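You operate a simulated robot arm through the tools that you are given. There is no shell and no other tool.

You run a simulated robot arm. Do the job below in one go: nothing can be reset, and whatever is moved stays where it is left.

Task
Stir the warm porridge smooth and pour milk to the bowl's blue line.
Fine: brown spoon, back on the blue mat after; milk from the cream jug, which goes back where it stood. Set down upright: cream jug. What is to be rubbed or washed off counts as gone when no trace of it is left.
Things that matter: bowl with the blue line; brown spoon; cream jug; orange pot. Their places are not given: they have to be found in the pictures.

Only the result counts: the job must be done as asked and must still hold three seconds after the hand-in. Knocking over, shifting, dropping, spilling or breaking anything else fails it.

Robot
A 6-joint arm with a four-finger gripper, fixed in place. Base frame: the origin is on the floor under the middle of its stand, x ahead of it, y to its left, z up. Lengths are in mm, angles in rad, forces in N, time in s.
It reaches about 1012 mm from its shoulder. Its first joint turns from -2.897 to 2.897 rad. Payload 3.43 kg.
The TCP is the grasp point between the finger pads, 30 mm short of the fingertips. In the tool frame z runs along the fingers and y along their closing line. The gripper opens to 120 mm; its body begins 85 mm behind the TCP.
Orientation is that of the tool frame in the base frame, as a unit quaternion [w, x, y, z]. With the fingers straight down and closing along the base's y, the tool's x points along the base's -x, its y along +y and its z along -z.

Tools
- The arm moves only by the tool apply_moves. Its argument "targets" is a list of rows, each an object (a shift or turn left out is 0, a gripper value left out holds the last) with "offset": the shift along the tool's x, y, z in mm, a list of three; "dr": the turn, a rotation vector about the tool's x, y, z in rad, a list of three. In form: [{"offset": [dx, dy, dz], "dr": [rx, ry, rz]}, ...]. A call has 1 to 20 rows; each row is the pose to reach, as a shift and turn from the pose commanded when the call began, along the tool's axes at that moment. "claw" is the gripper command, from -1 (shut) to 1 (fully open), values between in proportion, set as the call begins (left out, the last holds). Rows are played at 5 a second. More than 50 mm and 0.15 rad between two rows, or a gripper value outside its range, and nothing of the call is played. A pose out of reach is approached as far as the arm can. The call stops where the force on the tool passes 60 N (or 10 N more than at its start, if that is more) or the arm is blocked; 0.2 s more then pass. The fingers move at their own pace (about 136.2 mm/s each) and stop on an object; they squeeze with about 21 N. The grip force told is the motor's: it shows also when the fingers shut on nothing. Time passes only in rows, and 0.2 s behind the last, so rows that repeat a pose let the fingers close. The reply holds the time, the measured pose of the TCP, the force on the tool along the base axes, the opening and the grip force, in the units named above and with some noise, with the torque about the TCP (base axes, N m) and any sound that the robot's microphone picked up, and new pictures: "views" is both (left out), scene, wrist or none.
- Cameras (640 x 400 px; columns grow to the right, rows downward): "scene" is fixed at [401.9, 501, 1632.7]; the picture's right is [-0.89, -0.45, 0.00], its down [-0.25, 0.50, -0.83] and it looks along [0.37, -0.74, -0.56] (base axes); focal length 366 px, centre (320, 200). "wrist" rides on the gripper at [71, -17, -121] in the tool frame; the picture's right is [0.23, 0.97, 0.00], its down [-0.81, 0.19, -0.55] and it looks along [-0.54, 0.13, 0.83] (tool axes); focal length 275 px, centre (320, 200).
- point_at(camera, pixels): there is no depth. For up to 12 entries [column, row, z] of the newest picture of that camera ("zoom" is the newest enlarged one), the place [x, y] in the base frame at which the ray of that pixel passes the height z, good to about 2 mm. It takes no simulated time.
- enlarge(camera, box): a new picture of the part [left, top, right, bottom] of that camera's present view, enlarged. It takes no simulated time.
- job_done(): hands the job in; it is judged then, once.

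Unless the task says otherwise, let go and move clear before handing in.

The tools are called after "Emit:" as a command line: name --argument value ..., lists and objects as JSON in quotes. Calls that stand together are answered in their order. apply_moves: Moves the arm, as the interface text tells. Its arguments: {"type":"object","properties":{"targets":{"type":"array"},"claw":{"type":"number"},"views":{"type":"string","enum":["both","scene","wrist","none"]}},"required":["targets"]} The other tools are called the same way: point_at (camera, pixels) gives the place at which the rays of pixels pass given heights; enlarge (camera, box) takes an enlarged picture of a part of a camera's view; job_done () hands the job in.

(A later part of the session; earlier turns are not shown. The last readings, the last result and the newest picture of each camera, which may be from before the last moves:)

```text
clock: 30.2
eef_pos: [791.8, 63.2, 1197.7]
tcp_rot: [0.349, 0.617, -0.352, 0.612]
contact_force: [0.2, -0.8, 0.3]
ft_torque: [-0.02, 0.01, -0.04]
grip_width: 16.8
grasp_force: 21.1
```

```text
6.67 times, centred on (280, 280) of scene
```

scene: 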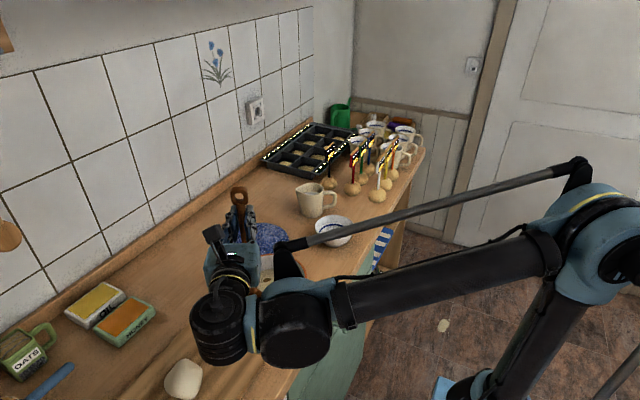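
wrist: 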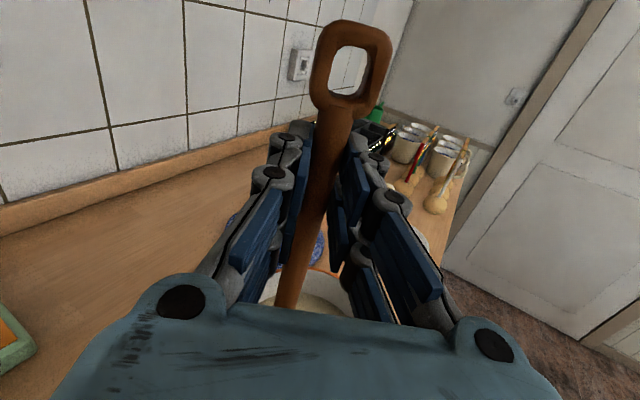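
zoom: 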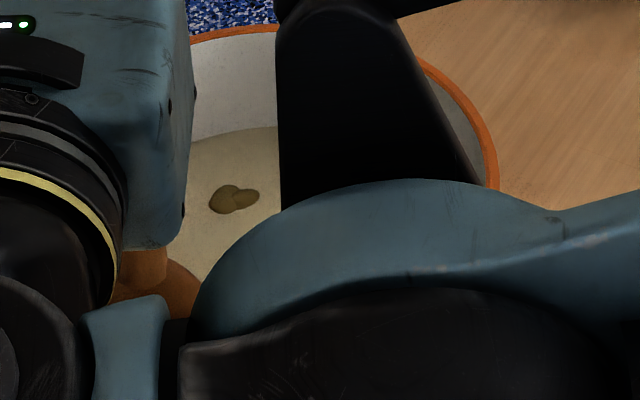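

Lump B at (821,-27) remains but has faded, so stirring works progressively. I'll do raster strokes across the whole pot, slightly deeper.

Emit:
apply_moves --targets '[{"offset": [-2, 0.6, -17.2]}, {"offset": [-3, 0.6, 20.8]}, {"offset": [-3, 0.6, 58.8]}, {"offset": [-3, 18.6, 74.8]}, {"offset": [-3, 18.6, 38.8]}, {"offset": [-3, 18.6, 2.8]}, {"offset": [-3, 18.6, -33.2]}, {"offset": [-3, 36.6, -37.2]}, {"offset": [-3, 36.6, 0.8]}, {"offset": [-3, 36.6, 40.8]}, {"offset": [-3, 36.6, 77.8]}, {"offset": [-3, 54.6, 74.8]}, {"offset": [-3, 54.6, 38.8]}, {"offset": [-3, 54.6, 2.8]}, {"offset": [-3, 54.6, -36.2]}, {"offset": [-3, 72.6, -17.2]}, {"offset": [-3, 72.6, 20.8]}, {"offset": [-3, 72.6, 58.8]}, {"offset": [-3, 54.6, 40.8]}, {"offset": [-3, 36.6, 20.8]}]'

```text
clock: 34.4
eef_pos: [772.6, 23.1, 1193.3]
tcp_rot: [0.349, 0.616, -0.354, 0.61]
contact_force: [0.2, 0.2, 0.1]
ft_torque: [0.01, 0.01, 0.02]
grip_width: 16.4
grasp_force: 21.4
```

scene: 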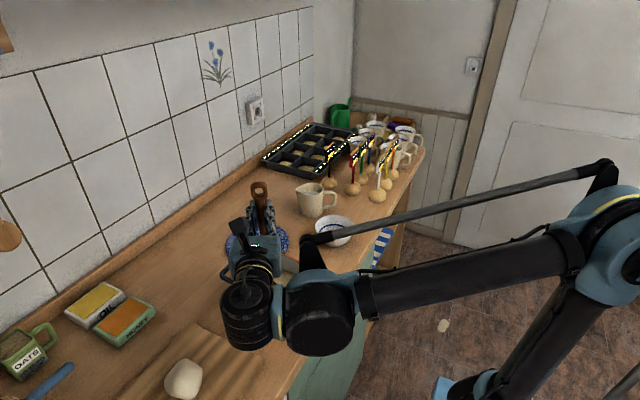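
wrist: 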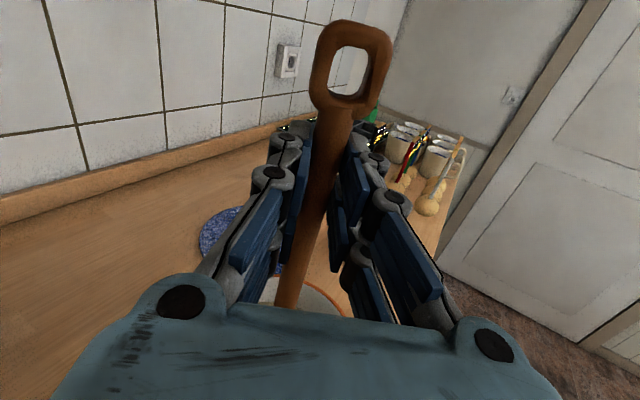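

No resistance and spoon still firmly held. I'll do another full circle set including the wall lump and return to centre, then view from an unobstructed angle.

Emit:
apply_moves --targets '[{"offset": [0, -21.3, -36.3]}, {"offset": [0, -0.3, -42]}, {"offset": [0, 15.6, -56.6]}, {"offset": [0, 20.8, -36.5]}, {"offset": [0, 36.3, -21.2]}, {"offset": [0, 42.1, -0.2]}, {"offset": [0, 36.6, 20.8]}, {"offset": [0, 21.3, 36.3]}, {"offset": [0, 0.3, 42]}, {"offset": [0, -20.8, 36.5]}, {"offset": [0, -36.3, 21.2]}, {"offset": [0, -42.1, 0.2]}, {"offset": [0, -36.6, -20.8]}, {"offset": [0, -21.3, -36.3]}, {"offset": [0, 15.6, -58]}, {"offset": [0, 20, -30]}, {"offset": [0, 36, -10]}, {"offset": [0, 27.8, 33.6]}, {"offset": [0, -17, 42]}, {"offset": [0, 0, 0]}]' --views "none"

Emit:
enlarge --camera "scene" --box '[210, 220, 330, 340]'

```text
clock: 38.6
eef_pos: [772.9, 20.7, 1192.4]
tcp_rot: [0.349, 0.617, -0.353, 0.611]
contact_force: [0.0, -0.1, -0.7]
ft_torque: [-0.01, 0.0, -0.03]
grip_width: 16.8
grasp_force: 21.5
```

```text
3.33 times, centred on (270, 280) of scene
```

zoom: 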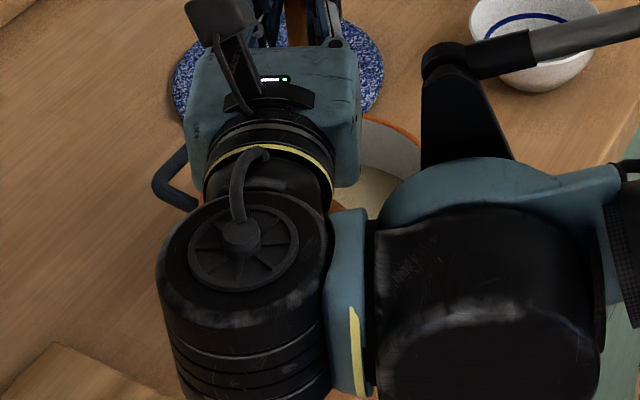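

The arm blocks the view of the pot, so I'll do one more full raster to be thorough before lifting out to look.

Emit:
apply_moves --targets '[{"offset": [0, -36, -20]}, {"offset": [0, -36, -38]}, {"offset": [0, -36, 0]}, {"offset": [0, -36, 38]}, {"offset": [0, -18, 54]}, {"offset": [0, -18, 18]}, {"offset": [0, -18, -18]}, {"offset": [0, -18, -54]}, {"offset": [0, 0, -58]}, {"offset": [0, 0, -20]}, {"offset": [0, 0, 20]}, {"offset": [0, 0, 57]}, {"offset": [0, 18, 54]}, {"offset": [0, 18, 18]}, {"offset": [0, 18, -18]}, {"offset": [0, 18, -57]}, {"offset": [0, 36, -38]}, {"offset": [0, 36, 0]}, {"offset": [0, 36, 38]}, {"offset": [0, 10, 10]}]' --views "none"

Emit:
apply_moves --targets '[{"offset": [0, -30, -44]}, {"offset": [0, -10, -52]}, {"offset": [0, 5.6, -66.6]}, {"offset": [0, 10.8, -46.5]}, {"offset": [0, 26.3, -31.2]}, {"offset": [0, 32, -10]}, {"offset": [0, 26.6, 10.8]}, {"offset": [0, 11.3, 26.3]}, {"offset": [0, -9.7, 32]}, {"offset": [0, -30.8, 26.5]}, {"offset": [0, -46.3, 11.2]}, {"offset": [0, -52, -10]}, {"offset": [0, -46.6, -30.8]}, {"offset": [0, -31.3, -46.3]}, {"offset": [0, 5.6, -67]}, {"offset": [0, 24, -38]}, {"offset": [0, 5, -10]}, {"offset": [0, -20, -15]}, {"offset": [0, -5, 0]}, {"offset": [0, -10, -10]}]' --views "none"

```text
clock: 42.8
eef_pos: [766.8, 9.5, 1191.7]
tcp_rot: [0.349, 0.617, -0.354, 0.611]
contact_force: [-0.4, -0.1, -0.7]
ft_torque: [0.03, 0.02, 0.02]
grip_width: 16.6
grasp_force: 21.4
```

```text
refused: row 1 steps farther than a row can; nothing moved
```

The first raster finished; the second call's opening step was slightly too long (53 mm) and was refused. I'll resend it with a shorter first step.

Emit:
apply_moves --targets '[{"offset": [0, -25, -30]}, {"offset": [0, -10, -52]}, {"offset": [0, 5.6, -66.6]}, {"offset": [0, 10.8, -46.5]}, {"offset": [0, 26.3, -31.2]}, {"offset": [0, 32, -10]}, {"offset": [0, 26.6, 10.8]}, {"offset": [0, 11.3, 26.3]}, {"offset": [0, -9.7, 32]}, {"offset": [0, -30.8, 26.5]}, {"offset": [0, -46.3, 11.2]}, {"offset": [0, -52, -10]}, {"offset": [0, -46.6, -30.8]}, {"offset": [0, -31.3, -46.3]}, {"offset": [0, 5.6, -67]}, {"offset": [0, 24, -38]}, {"offset": [0, 5, -10]}, {"offset": [0, -20, -15]}, {"offset": [0, -5, 0]}, {"offset": [0, -10, -10]}]' --views "none"

```text
clock: 47.0
eef_pos: [772.3, 22.4, 1191.9]
tcp_rot: [0.35, 0.616, -0.355, 0.61]
contact_force: [-0.2, 0.3, -1.7]
ft_torque: [-0.02, -0.02, 0.04]
grip_width: 16.6
grasp_force: 21.3
```

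No trace of resistance. I'll lift the spoon straight out of the pot to z≈1297 and tip it back to horizontal at the side so both cameras see the porridge.

Emit:
apply_moves --targets '[{"offset": [20, 0, 0]}, {"offset": [45, 0, 0]}, {"offset": [75, 0, 0]}, {"offset": [105, 0, 0]}, {"offset": [105, 0, 0]}, {"offset": [105, 0, 0]}]'

```text
clock: 48.4
eef_pos: [773.2, 21.6, 1294.4]
tcp_rot: [0.349, 0.616, -0.353, 0.611]
contact_force: [-0.7, 0.0, -0.3]
ft_torque: [-0.02, 0.02, 0.0]
grip_width: 16.6
grasp_force: 21.5
```

scene: 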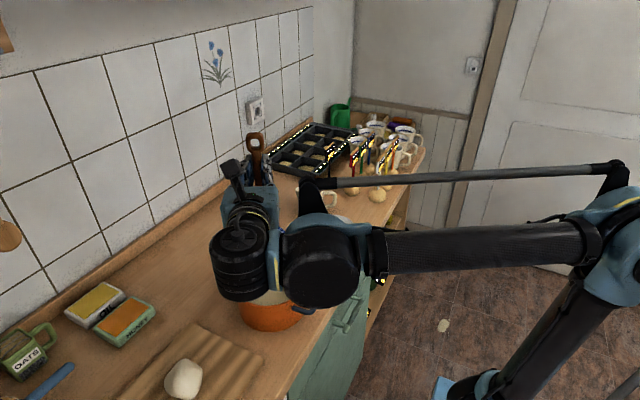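
wrist: 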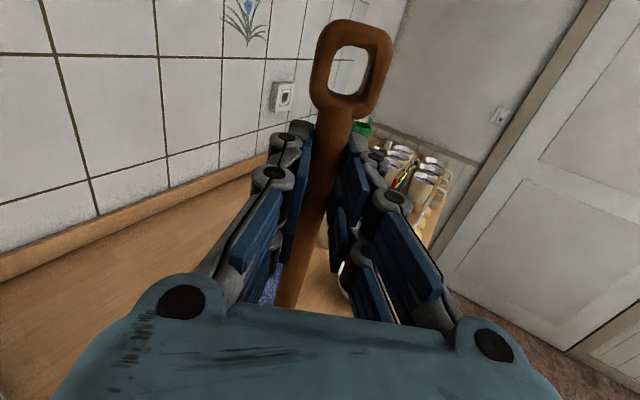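

Lifted clear. Now I'll reverse the tilt to bring the spoon horizontal beside the pot and get a clear look.

Emit:
apply_moves --targets '[{"offset": [0, 0, 0], "dr": [0, -0.13, 0]}, {"offset": [0, 11.9, -4.2], "dr": [0, -0.26, 0]}, {"offset": [0, 23.8, -8.5], "dr": [0, -0.39, 0]}, {"offset": [0, 41.6, -14.8], "dr": [0, -0.52, 0]}, {"offset": [-16, 59.4, -21.2], "dr": [0, -0.65, 0]}, {"offset": [-36, 77.2, -27.6], "dr": [0, -0.78, 0]}, {"offset": [-56, 89.1, -31.8], "dr": [0, -0.91, 0]}, {"offset": [-76, 101, -36], "dr": [0, -1.04, 0]}, {"offset": [-96, 112.9, -40.3], "dr": [0, -1.17, 0]}, {"offset": [-116, 118.8, -42.4], "dr": [0, -1.3, 0]}, {"offset": [-136, 118.8, -42.4], "dr": [0, -1.43, 0]}, {"offset": [-153, 118.8, -42.4], "dr": [0, -1.56, 0]}, {"offset": [-153, 118.8, -42.4], "dr": [0, -1.56, 0]}]'

```text
clock: 51.2
eef_pos: [649.0, -0.1, 1142.0]
tcp_rot: [-0.001, 0.868, -0.497, 0.0]
contact_force: [0.6, -0.1, 0.1]
ft_torque: [-0.08, -0.02, -0.01]
grip_width: 16.7
grasp_force: 21.1
```

scene: 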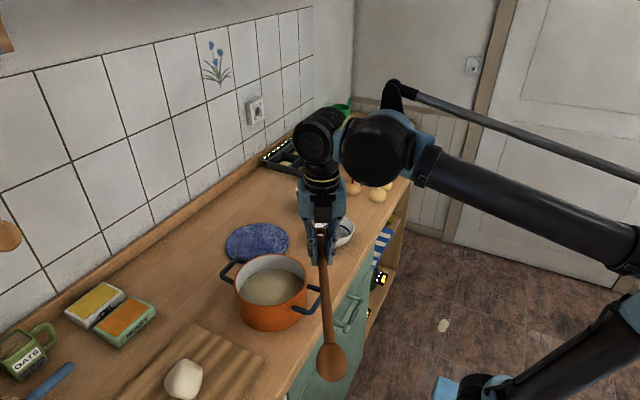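
wrist: 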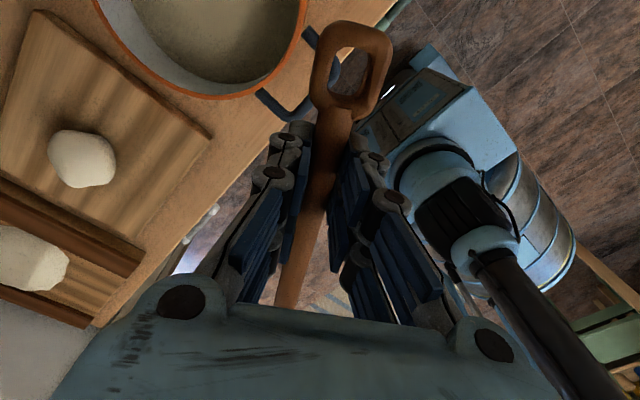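

The pot now shows smooth porridge with no dark lumps in the scene view (270,285). I'll enlarge both views to be sure no trace is left.

Emit:
enlarge --camera "scene" --box '[225, 245, 325, 335]'

Emit:
enlarge --camera "wrist" --box '[90, 0, 330, 110]'

Emit:
enlarge --camera "scene" --box '[290, 220, 380, 390]'

```text
4.44 times, centred on (275, 290) of scene
```

zoom: 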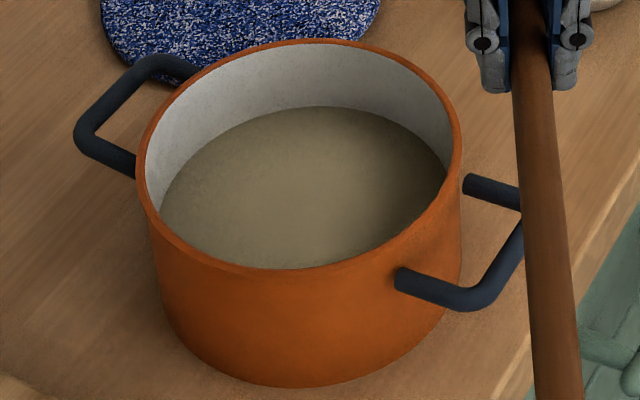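

```text
2.67 times, centred on (210, 55) of wrist
```

zoom: 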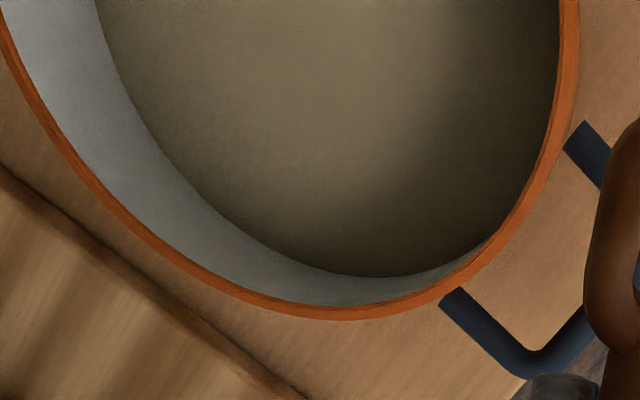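

```text
2.35 times, centred on (335, 305) of scene
```

zoom: 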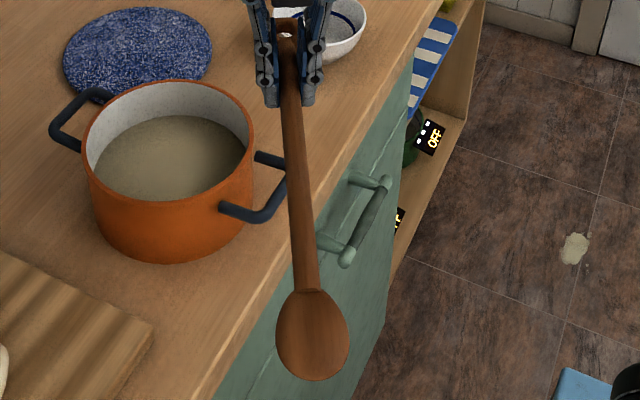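

No lumps visible in either view. I'll confirm the wrist view covers the wall-lump spot (737,49) and others.

Emit:
point_at --camera "wrist" --pixels '[[160, 30, 940], [210, 30, 940], [210, 60, 940], [230, 80, 940], [260, 60, 940], [280, 20, 940], [200, 10, 940], [150, 5, 940]]'

Emit:
enlarge --camera "wrist" --box '[130, 0, 310, 100]'

```text
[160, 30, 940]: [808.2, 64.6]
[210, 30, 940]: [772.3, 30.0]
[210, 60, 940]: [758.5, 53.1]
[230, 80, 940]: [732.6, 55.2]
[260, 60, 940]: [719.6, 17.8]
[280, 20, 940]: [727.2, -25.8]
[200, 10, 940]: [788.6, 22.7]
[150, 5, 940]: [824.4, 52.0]
```

```text
3.56 times, centred on (220, 50) of wrist
```

zoom: 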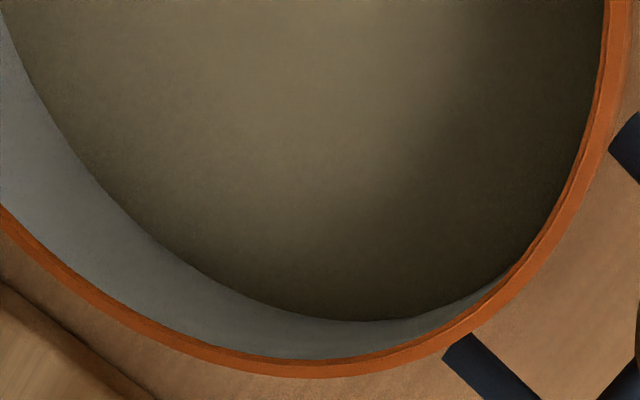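

The porridge is smooth everywhere, including the wall spot. Now I'll swing the spoon back (yaw −120°) to above its original spot.

Emit:
apply_moves --targets '[{"offset": [13.5, 0.8, 1.5], "dr": [0, 0, 0.15]}, {"offset": [27, 1.6, 3], "dr": [0, 0, 0.3]}, {"offset": [40.5, 2.5, 4.5], "dr": [0, 0, 0.45]}, {"offset": [54, 3.3, 6], "dr": [0, 0, 0.6]}, {"offset": [67.5, 4.1, 8], "dr": [0, 0, 0.75]}, {"offset": [81, 5, 9.5], "dr": [0, 0, 0.9]}, {"offset": [94.5, 5.7, 11], "dr": [0, 0, 1.05]}, {"offset": [108, 6.6, 12.5], "dr": [0, 0, 1.2]}, {"offset": [121.5, 7.4, 14], "dr": [0, 0, 1.35]}, {"offset": [135, 8.2, 16], "dr": [0, 0, 1.5]}, {"offset": [148.6, 9, 18], "dr": [0, 0, 1.65]}, {"offset": [162, 9.8, 19], "dr": [0, 0, 1.8]}, {"offset": [175.6, 10.7, 20], "dr": [0, 0, 1.95]}, {"offset": [189.1, 11.5, 22], "dr": [0, 0, 2.1]}, {"offset": [189.1, 11.5, 22], "dr": [0, 0, 2.1]}]'

```text
clock: 54.4
eef_pos: [732.2, -168.6, 1122.3]
tcp_rot: [0.0, 0.001, 1.0, 0.0]
contact_force: [-0.1, -0.6, -0.9]
ft_torque: [0.03, 0.09, -0.02]
grip_width: 16.8
grasp_force: 20.6
```

scene: 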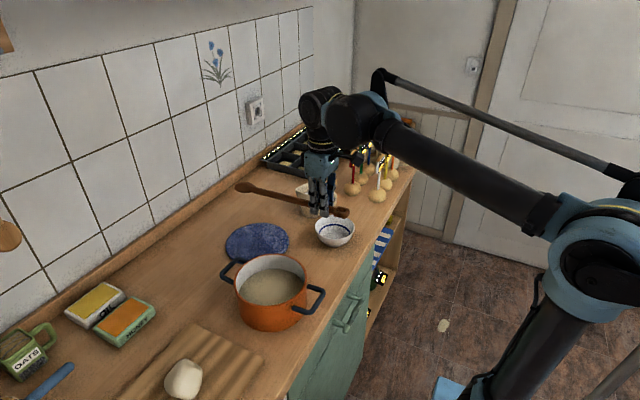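
wrist: 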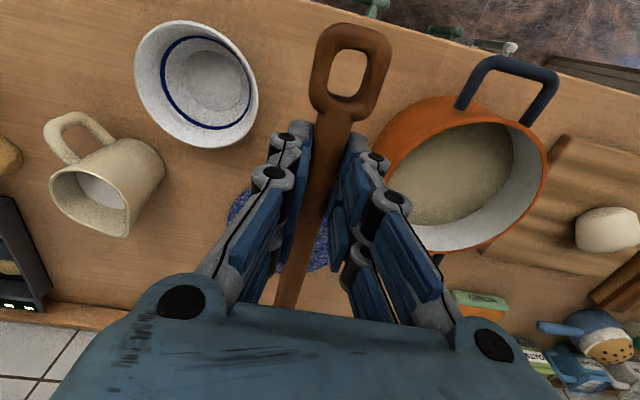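

Smooth porridge confirmed again from this angle, and the spoon is horizontal over its place. I'll shift 26 mm toward +x (head fully on the mat) and lower to about 15 mm above the resting height.

Emit:
apply_moves --targets '[{"offset": [-13, 0, 30]}, {"offset": [-26, 0, 65]}, {"offset": [-26, 0, 100]}, {"offset": [-26, 0, 130]}, {"offset": [-26, 0, 155]}, {"offset": [-26, 0, 172]}, {"offset": [-26, 0, 172]}]'

```text
clock: 56.0
eef_pos: [760.4, -170.1, 948.4]
tcp_rot: [0.001, 0.0, 1.0, 0.0]
contact_force: [-0.4, -0.2, -0.5]
ft_torque: [0.01, 0.09, 0.03]
grip_width: 16.7
grasp_force: 21.0
```

scene: 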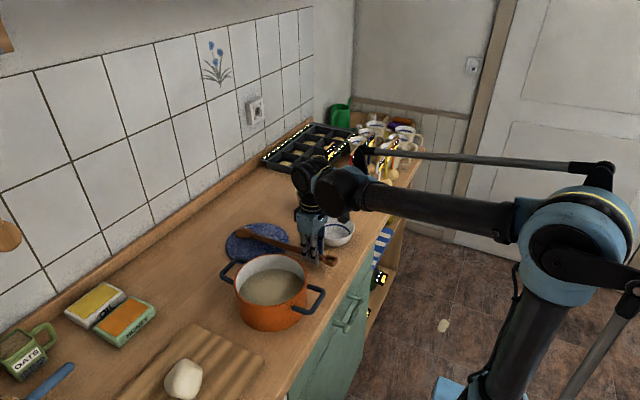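
wrist: 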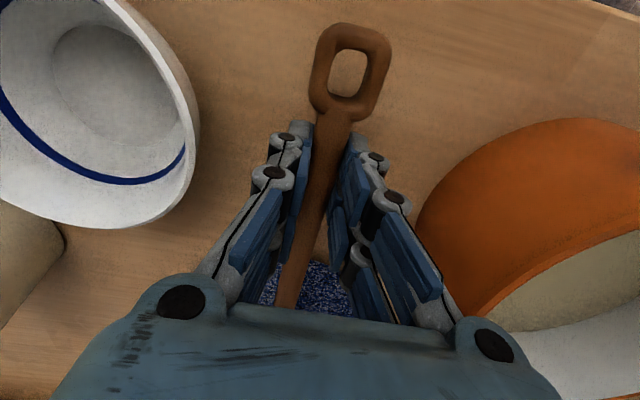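

The head lies over the mat as planned. I'll lower the remaining ~13 mm in small steps and watch for contact.

Emit:
apply_moves --targets '[{"offset": [0, 0, 4]}, {"offset": [0, 0, 8]}, {"offset": [0, 0, 11]}, {"offset": [0, 0, 13]}, {"offset": [0, 0, 13]}]'

Emit:
enlarge --camera "scene" --box '[220, 200, 360, 290]'

```text
clock: 57.2
eef_pos: [760.6, -169.2, 936.7]
tcp_rot: [0.001, 0.0, 1.0, -0.001]
contact_force: [0.1, -0.4, 1.4]
ft_torque: [-0.03, -0.41, -0.2]
grip_width: 16.4
grasp_force: 20.8
```

scene: 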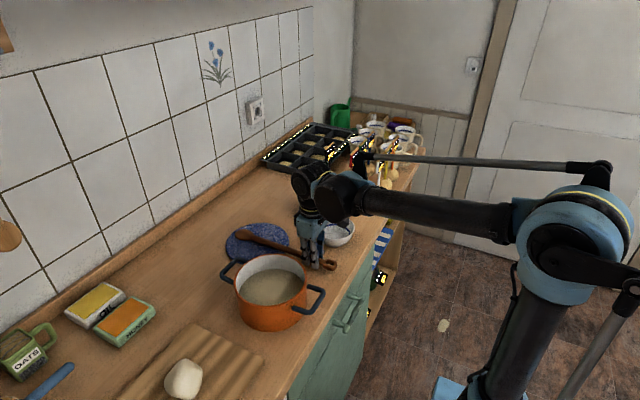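
wrist: 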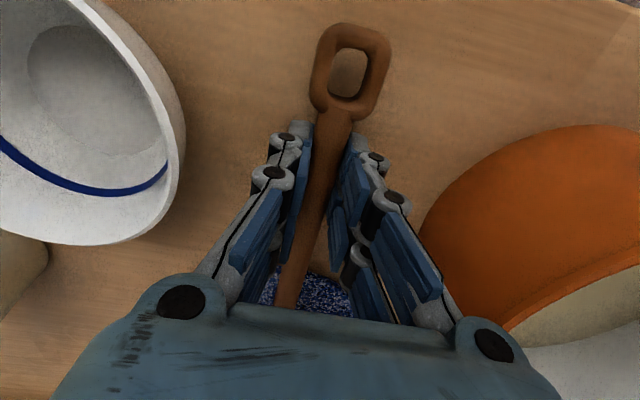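

```text
4.44 times, centred on (290, 245) of scene
```

zoom: 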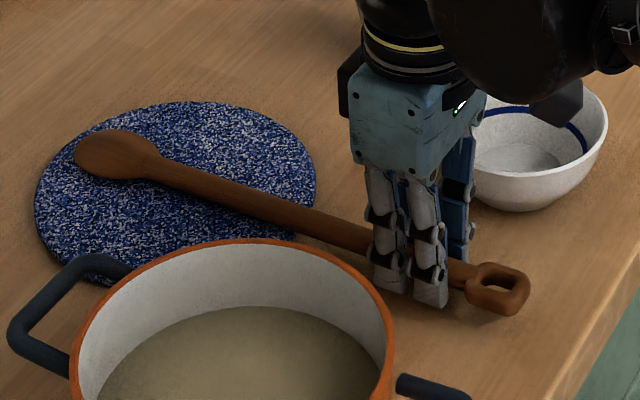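

Contact shows (torque −0.41 N·m: head resting on the mat). I'll open the fingers just to ~32 mm to release without reaching the bowl.

Emit:
apply_moves --targets '[{"offset": [0, 0, 1]}, {"offset": [0, 0, 1]}, {"offset": [0, 0, 1]}]' --claw -0.46

```text
clock: 58.0
eef_pos: [761.1, -167.4, 935.7]
tcp_rot: [0.001, 0.0, 1.0, 0.0]
contact_force: [-0.6, 0.3, 0.1]
ft_torque: [0.01, 0.03, -0.03]
grip_width: 32.2
grasp_force: 0.1
```

scene: 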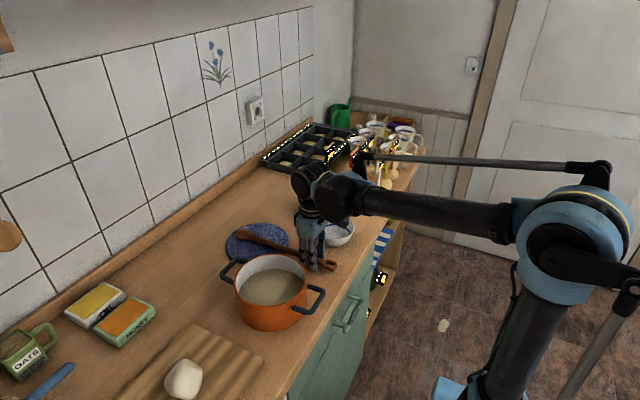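
wrist: 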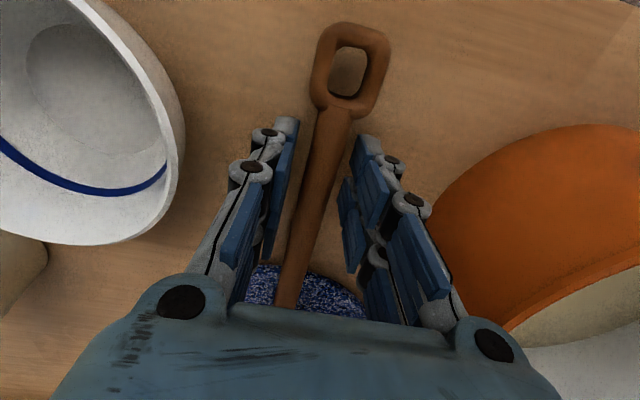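

The spoon is released. I'll rise straight up, then move to a vantage point to look at the jug and bowl.

Emit:
apply_moves --targets '[{"offset": [0, 0, -20]}, {"offset": [0, 0, -50]}, {"offset": [0, 0, -90]}, {"offset": [20, -20, -130]}, {"offset": [50, -60, -150]}, {"offset": [80, -100, -165]}, {"offset": [105, -140, -175]}, {"offset": [115, -155, -175]}, {"offset": [115, -155, -175]}]'

```text
refused: row 5 steps farther than a row can; nothing moved
```

Emit:
apply_moves --targets '[{"offset": [0, 0, -20]}, {"offset": [0, 0, -50]}, {"offset": [0, 0, -90]}, {"offset": [20, -20, -125]}, {"offset": [45, -50, -145]}, {"offset": [70, -85, -160]}, {"offset": [95, -120, -170]}, {"offset": [115, -155, -175]}, {"offset": [115, -155, -175]}]'

```text
clock: 60.0
eef_pos: [643.8, -321.0, 1111.9]
tcp_rot: [0.001, -0.001, 1.0, 0.0]
contact_force: [0.1, 0.4, -0.6]
ft_torque: [-0.04, 0.01, 0.0]
grip_width: 32.7
grasp_force: 0.1
```

scene: 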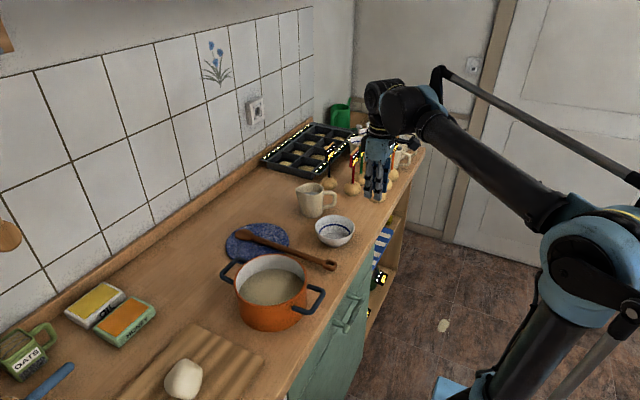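
wrist: 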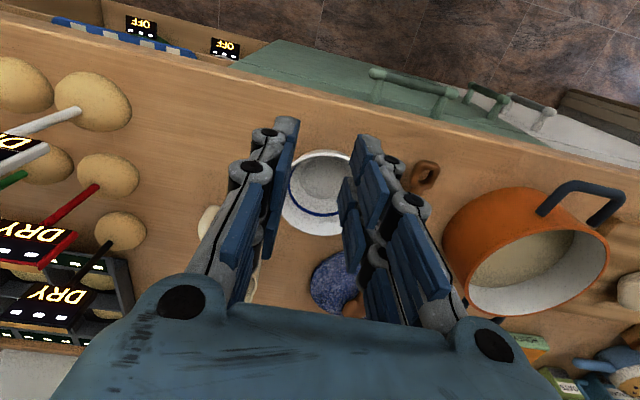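

The spoon lies on the mat, undisturbed; the jug is hidden behind the left finger. I'll open the gripper fully for a better view of the jug.

Emit:
apply_moves --targets '[{"offset": [0, 0, 0]}, {"offset": [0, 0, 0]}, {"offset": [0, 0, 0]}]' --claw 1

Emit:
enlarge --camera "wrist" --box '[150, 130, 400, 310]'

Emit:
enlarge --camera "scene" --box '[280, 160, 370, 260]'

```text
clock: 60.8
eef_pos: [645.4, -320.5, 1113.6]
tcp_rot: [0.001, 0.0, 1.0, 0.001]
contact_force: [0.1, 0.8, 0.0]
ft_torque: [0.01, 0.03, -0.02]
grip_width: 120.1
grasp_force: 0.0
```

scene: 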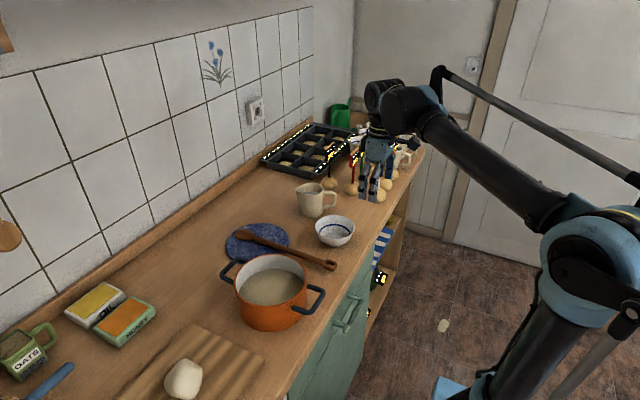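
wrist: 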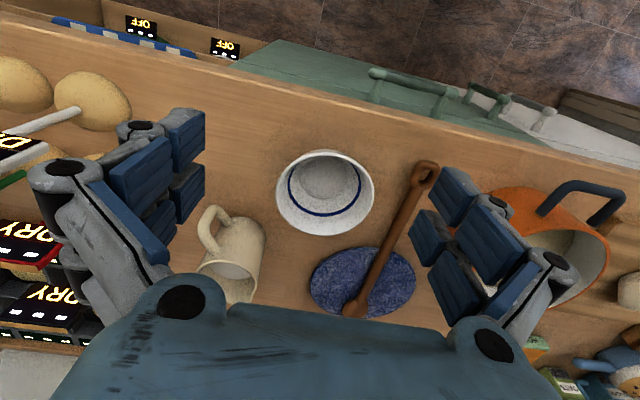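

```text
2.22 times, centred on (275, 220) of wrist
```

zoom: 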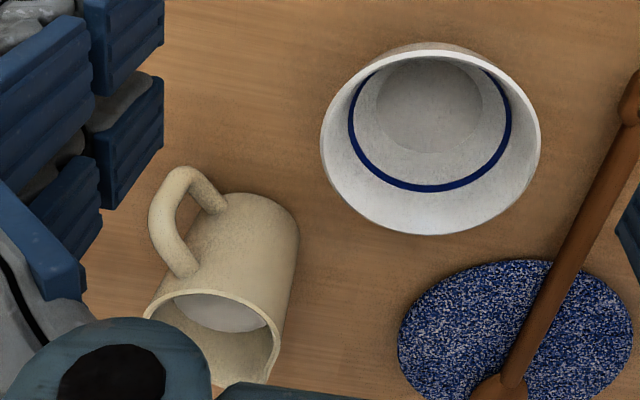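

```text
4.00 times, centred on (325, 210) of scene
```

zoom: 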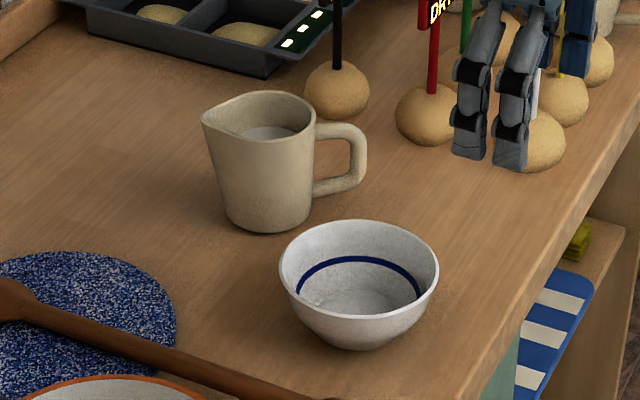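

I'll measure the jug in the scene enlargement (base, rim, handle) at candidate heights.

Emit:
point_at --camera "zoom" --pixels '[[270, 233, 900], [226, 213, 900], [312, 205, 900], [203, 120, 1000], [203, 120, 990], [315, 127, 990], [262, 92, 990], [258, 146, 990], [366, 152, 960], [342, 122, 980], [316, 193, 930], [358, 345, 900]]'

Emit:
point_at --camera "wrist" --pixels '[[202, 230, 960], [210, 208, 980], [230, 214, 950], [215, 253, 980], [197, 272, 990], [251, 277, 990], [222, 262, 990], [283, 235, 900], [276, 235, 900], [323, 190, 950]]'

```text
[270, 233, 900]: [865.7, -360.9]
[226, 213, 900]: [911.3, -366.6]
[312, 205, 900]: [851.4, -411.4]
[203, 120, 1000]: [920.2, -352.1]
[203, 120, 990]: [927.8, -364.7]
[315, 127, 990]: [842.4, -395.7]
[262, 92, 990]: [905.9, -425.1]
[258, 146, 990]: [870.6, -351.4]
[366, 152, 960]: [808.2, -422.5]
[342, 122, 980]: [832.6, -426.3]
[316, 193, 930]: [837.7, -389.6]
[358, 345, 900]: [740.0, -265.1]
```

```text
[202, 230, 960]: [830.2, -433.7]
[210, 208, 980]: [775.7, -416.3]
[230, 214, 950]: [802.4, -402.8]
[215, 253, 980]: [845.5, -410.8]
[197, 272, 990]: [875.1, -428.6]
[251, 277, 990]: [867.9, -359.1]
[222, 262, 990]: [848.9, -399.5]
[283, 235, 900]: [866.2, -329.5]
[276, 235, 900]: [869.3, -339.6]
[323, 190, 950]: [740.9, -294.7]
```

The jug's axis comes out near (882,-393), rim z≈980, spout azimuth ≈ 19–20°, handle reaching to about (805,-422). I'll locate the nearby balls and sticks to keep clear of them.

Emit:
point_at --camera "zoom" --pixels '[[337, 118, 900], [430, 146, 900], [530, 172, 900], [337, 75, 940], [431, 90, 940], [370, 90, 920], [304, 90, 920]]'

Emit:
enlarge --camera "scene" --box '[300, 90, 420, 220]'

```text
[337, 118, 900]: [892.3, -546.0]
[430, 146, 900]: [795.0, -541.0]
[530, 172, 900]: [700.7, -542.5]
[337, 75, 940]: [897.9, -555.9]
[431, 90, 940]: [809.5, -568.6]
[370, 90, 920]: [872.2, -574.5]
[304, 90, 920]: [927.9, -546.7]
```

```text
3.08 times, centred on (360, 155) of scene
```

zoom: 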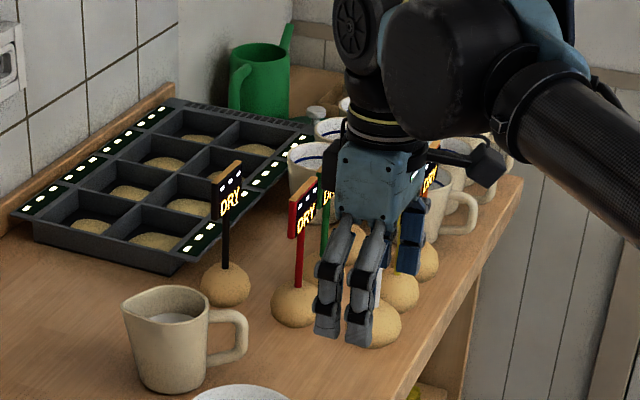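

Sticks stand at y≈-570, so approaching the jug at y≥-500 is clear. I'll yaw +19° and lean the gripper 33° (fingers toward the spout side), moving to (760,-380,1085) as a pre-approach.

Emit:
apply_moves --targets '[{"offset": [-19, -10, 5], "dr": [-0.0159, -0.0951, -0.0537]}, {"offset": [-38, -20, 9], "dr": [-0.0319, -0.1902, -0.1074]}, {"offset": [-57, -30, 14], "dr": [-0.0478, -0.2853, -0.1611]}, {"offset": [-77, -40, 19], "dr": [-0.0637, -0.3804, -0.2149]}, {"offset": [-96, -50, 23], "dr": [-0.0797, -0.4755, -0.2686]}, {"offset": [-115, -60, 28], "dr": [-0.0956, -0.5706, -0.3223]}, {"offset": [-115, -60, 28], "dr": [-0.0956, -0.5706, -0.3223]}]'

```text
clock: 62.4
eef_pos: [757.8, -383.7, 1085.0]
tcp_rot: [0.281, -0.159, 0.945, 0.048]
contact_force: [0.2, 0.1, -0.2]
ft_torque: [-0.03, 0.01, 0.0]
grip_width: 120.0
grasp_force: 0.0
```

scene: 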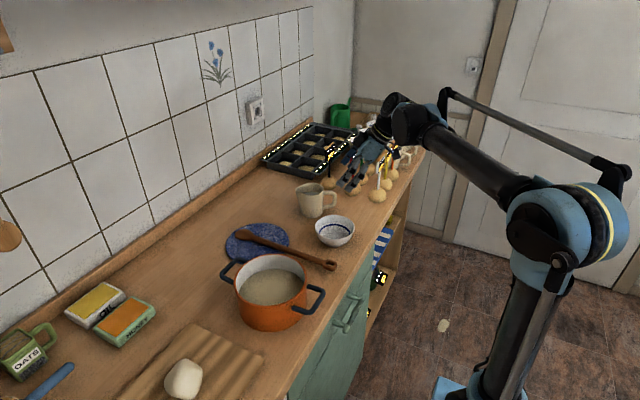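
wrist: 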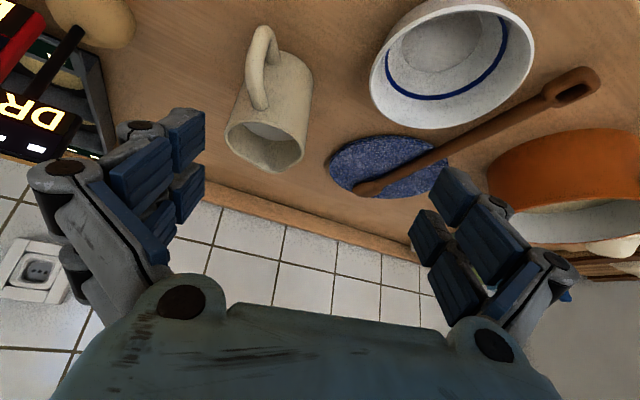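

Pose reached; the jug is now well seen in the wrist view (handle at (262,60), spout at (280,170)). I'll enlarge and measure.

Emit:
enlarge --camera "wrist" --box '[200, 10, 340, 190]'

```text
2.22 times, centred on (270, 100) of wrist
```

zoom: 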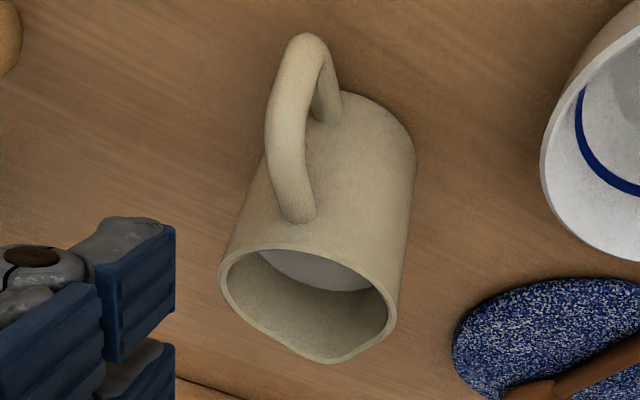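

Emit:
point_at --camera "zoom" --pixels '[[218, 275, 980], [397, 320, 980], [290, 248, 980], [335, 363, 980], [415, 155, 900], [355, 92, 900], [303, 36, 940], [300, 213, 970], [218, 275, 990], [397, 320, 990], [335, 363, 990], [303, 36, 970]]'

```text
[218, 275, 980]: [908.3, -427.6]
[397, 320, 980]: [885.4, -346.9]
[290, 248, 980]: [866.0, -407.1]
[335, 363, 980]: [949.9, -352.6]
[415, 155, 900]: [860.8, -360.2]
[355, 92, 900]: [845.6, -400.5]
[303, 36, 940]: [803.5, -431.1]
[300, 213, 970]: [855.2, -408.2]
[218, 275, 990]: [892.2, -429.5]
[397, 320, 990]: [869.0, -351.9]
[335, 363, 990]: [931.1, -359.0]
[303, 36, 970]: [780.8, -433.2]
```

The refined estimate: jug axis ≈(879,-391), rim z≈990, width ≈81 mm, spout azimuth ≈28.5°. I'll add 9.5° of yaw and move to a pre-grasp point 110 mm back along the approach line.

Emit:
apply_moves --targets '[{"offset": [-6, -14, 15], "dr": [-0.0226, 0, -0.0348]}, {"offset": [-12, -28, 30], "dr": [-0.0452, 0, -0.0696]}, {"offset": [-18, -42, 45], "dr": [-0.0678, 0, -0.1043]}, {"offset": [-23.8, -56.3, 60.8], "dr": [-0.0904, 0, -0.1391]}, {"offset": [-23.8, -56.3, 60.8], "dr": [-0.0904, 0, -0.1391]}, {"offset": [-23.8, -56.3, 60.8], "dr": [-0.0904, 0, -0.1391]}]'

```text
clock: 63.8
eef_pos: [829.0, -422.0, 1048.1]
tcp_rot: [0.275, -0.237, 0.929, 0.071]
contact_force: [0.5, 1.3, 0.7]
ft_torque: [0.0, 0.02, -0.02]
grip_width: 120.1
grasp_force: 0.1
```

scene: 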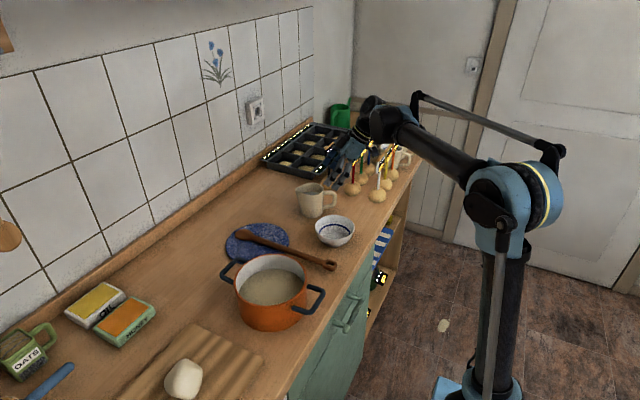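
wrist: 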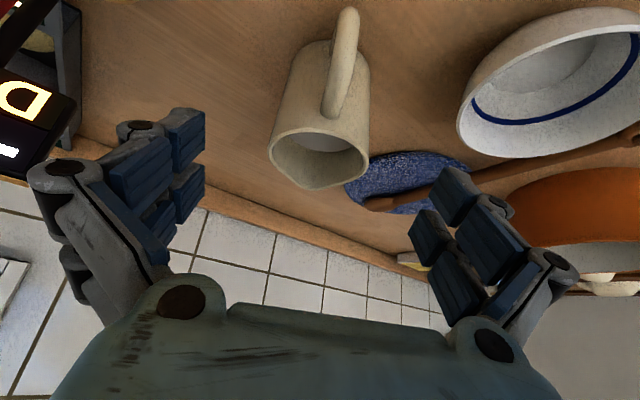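

Pre-grasp reached with the jug where predicted (spout tip (310,187) vs predicted (304,188)). I'll enlarge to check alignment and the clearance of the left finger to the sticks.

Emit:
enlarge --camera "wrist" --box '[230, 0, 410, 200]'

Emit:
enlarge --camera "scene" --box '[280, 90, 420, 230]'

```text
2.00 times, centred on (320, 100) of wrist
```

zoom: 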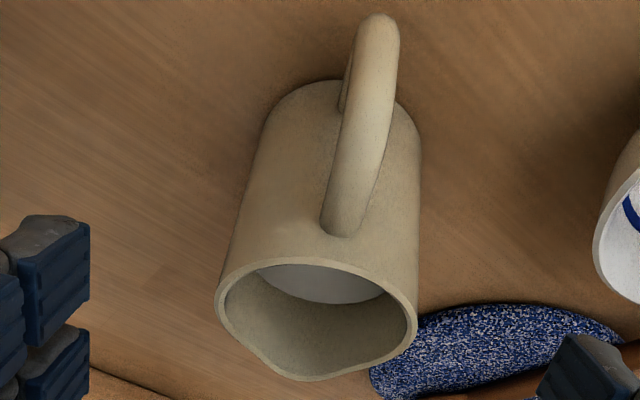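

```text
2.86 times, centred on (350, 160) of scene
```

zoom: 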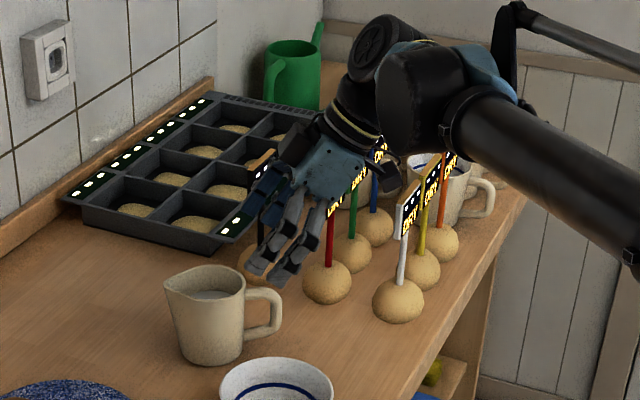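

Alignment is close: jug centre is ~2.6 mm to tool +y and needs ~2.7° more yaw. I'll apply that and advance 70 mm along the approach, then check.

Emit:
apply_moves --targets '[{"offset": [0.3, 2, 20], "dr": [-0.0128, 0, -0.0197]}, {"offset": [0.6, 3.9, 40], "dr": [-0.0256, 0, -0.0394]}, {"offset": [0.6, 3.9, 55], "dr": [-0.0256, 0, -0.0394]}, {"offset": [0.6, 3.9, 70], "dr": [-0.0256, 0, -0.0394]}, {"offset": [0.6, 3.9, 70], "dr": [-0.0256, 0, -0.0394]}]'

Emit:
enlarge --camera "scene" --box '[280, 110, 400, 230]'

```text
clock: 65.0
eef_pos: [858.6, -398.9, 987.5]
tcp_rot: [0.274, -0.259, 0.923, 0.077]
contact_force: [-0.1, -0.8, 0.8]
ft_torque: [0.0, 0.0, 0.01]
grip_width: 120.0
grasp_force: 0.1
```

scene: 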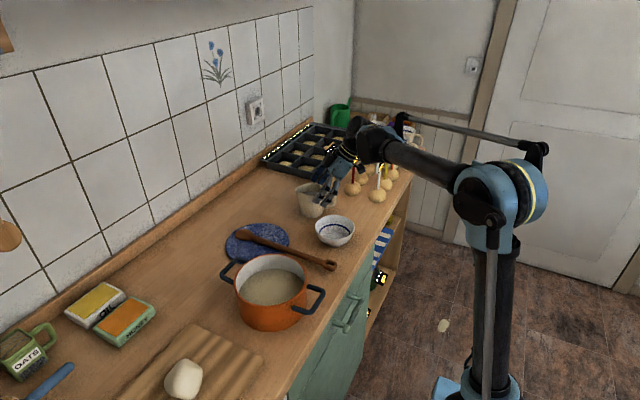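
wrist: 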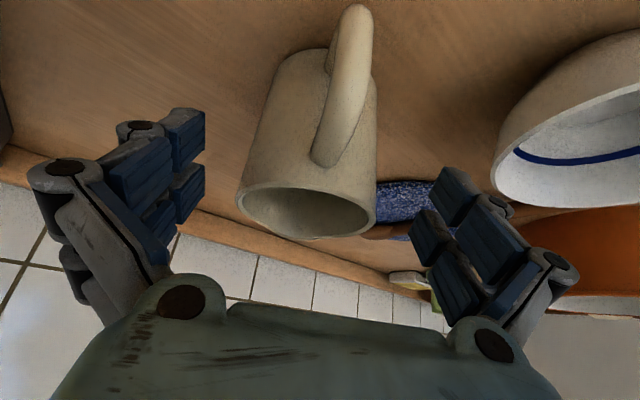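

```text
3.33 times, centred on (340, 170) of scene
```

zoom: 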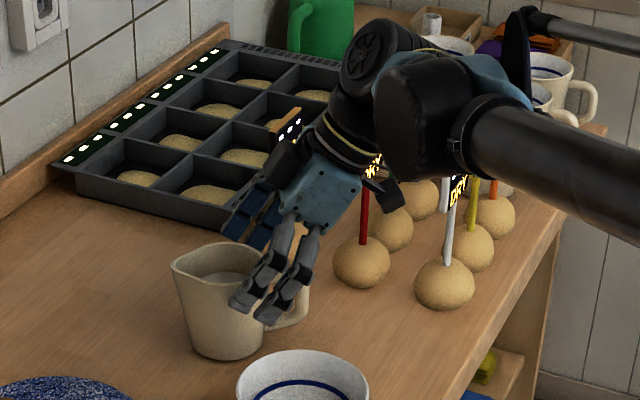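

The jug sits between the open fingers (rim from col 238 to 378). I'll enlarge to check centring and spout direction before the final advance.

Emit:
enlarge --camera "wrist" --box '[200, 0, 440, 260]'

```text
1.54 times, centred on (320, 130) of wrist
```

zoom: 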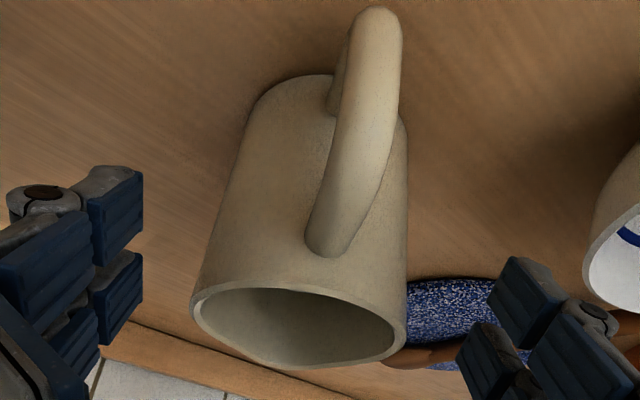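

Handle and rim are offset ~3 mm to tool −y; spout line is parallel. I'll shift −3 mm and advance 36 mm slowly.

Emit:
apply_moves --targets '[{"offset": [0, -1.5, 10]}, {"offset": [0, -3, 20]}, {"offset": [0, -3, 28]}, {"offset": [0, -3, 36]}, {"offset": [0, -3, 36]}]'

Emit:
enlarge --camera "scene" --box '[280, 140, 370, 230]'

```text
clock: 66.2
eef_pos: [878.2, -390.2, 956.7]
tcp_rot: [0.274, -0.259, 0.923, 0.076]
contact_force: [-0.2, 0.0, -0.1]
ft_torque: [0.0, 0.02, 0.01]
grip_width: 119.7
grasp_force: 0.1
```

scene: 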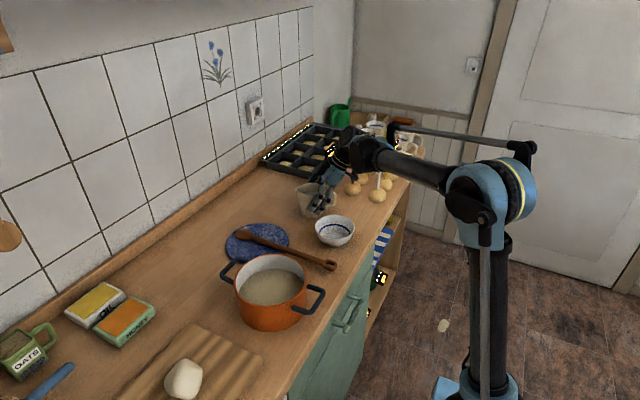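
wrist: 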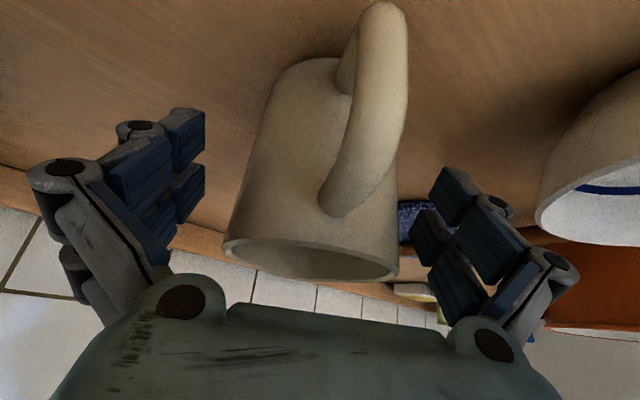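

```text
4.44 times, centred on (325, 185) of scene
```

zoom: 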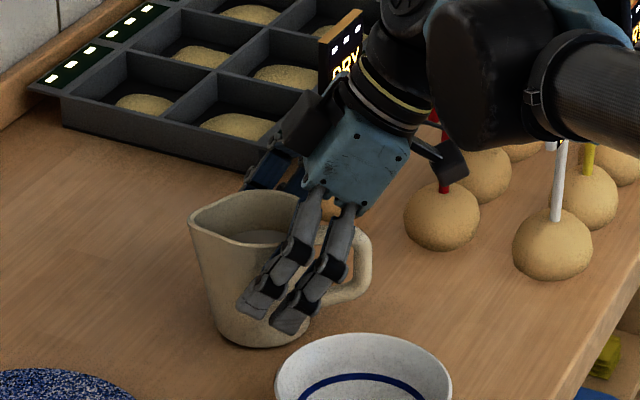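

The fingers straddle the jug body properly. I'll first narrow to ~90 mm to check centring, then squeeze.

Emit:
apply_moves --targets '[{"offset": [0, 0, 0]}, {"offset": [0, 0, 0]}]' --claw 0.5

Emit:
enlarge --camera "wrist" --box '[140, 60, 500, 330]'

```text
clock: 66.8
eef_pos: [878.6, -391.5, 957.1]
tcp_rot: [0.275, -0.258, 0.923, 0.077]
contact_force: [0.1, 0.3, -0.3]
ft_torque: [0.01, 0.0, -0.01]
grip_width: 90.0
grasp_force: 0.1
```

scene: 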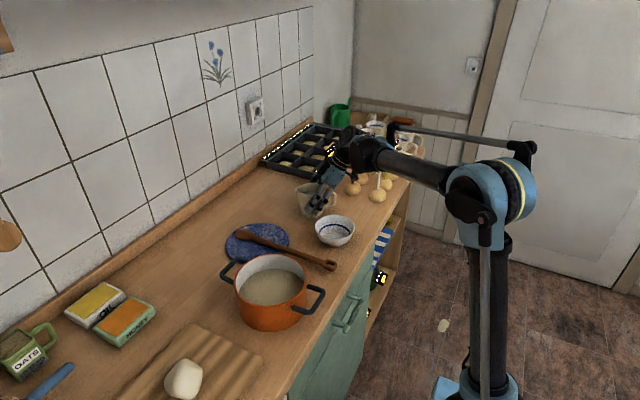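
wrist: 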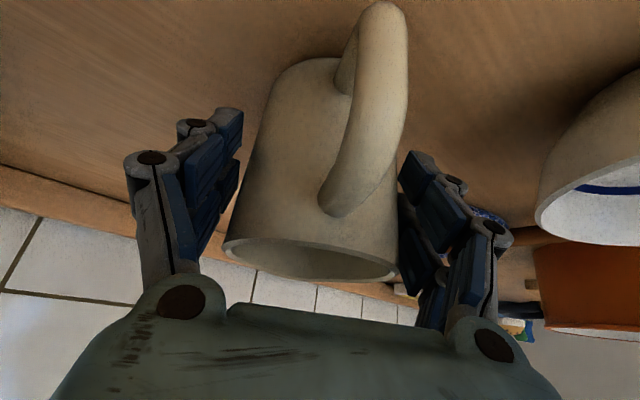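

```text
1.48 times, centred on (320, 195) of wrist
```

zoom: 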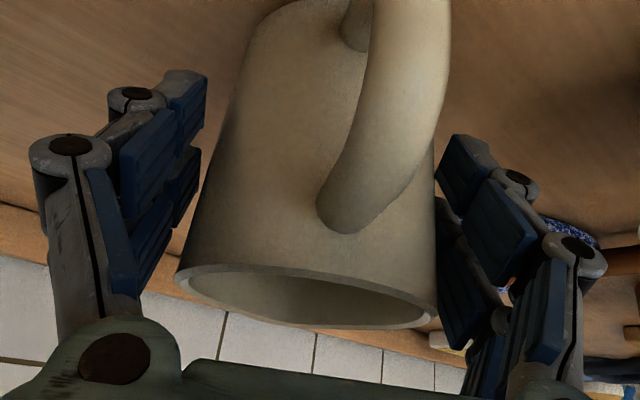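

The right pad is nearly touching while the left has a gap, so I'll shift +3 mm in tool y, then close.

Emit:
apply_moves --targets '[{"offset": [0, 1.5, 0]}, {"offset": [0, 3, 0]}, {"offset": [0, 3, 0]}]' --claw 0.45

Emit:
enlarge --camera "wrist" --box '[140, 60, 500, 330]'

```text
clock: 67.6
eef_pos: [875.6, -388.9, 956.4]
tcp_rot: [0.274, -0.258, 0.923, 0.077]
contact_force: [0.3, 0.1, -0.5]
ft_torque: [-0.01, 0.02, -0.02]
grip_width: 87.1
grasp_force: 0.1
```

scene: 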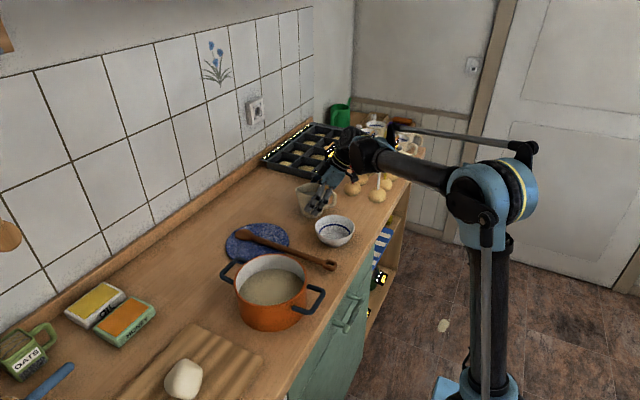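
wrist: 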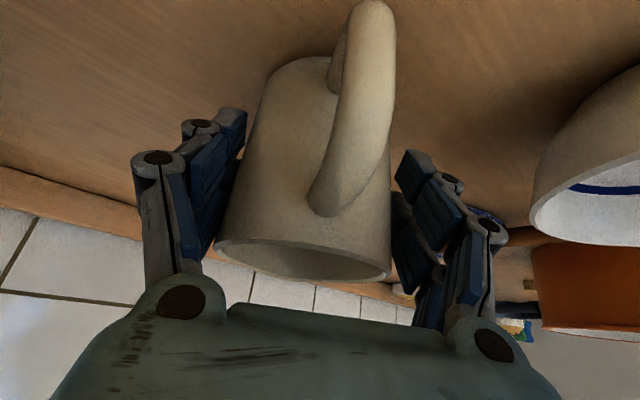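

```text
1.48 times, centred on (320, 195) of wrist
```

zoom: 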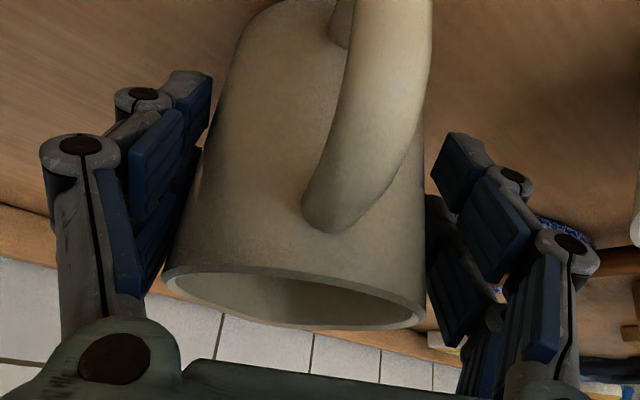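

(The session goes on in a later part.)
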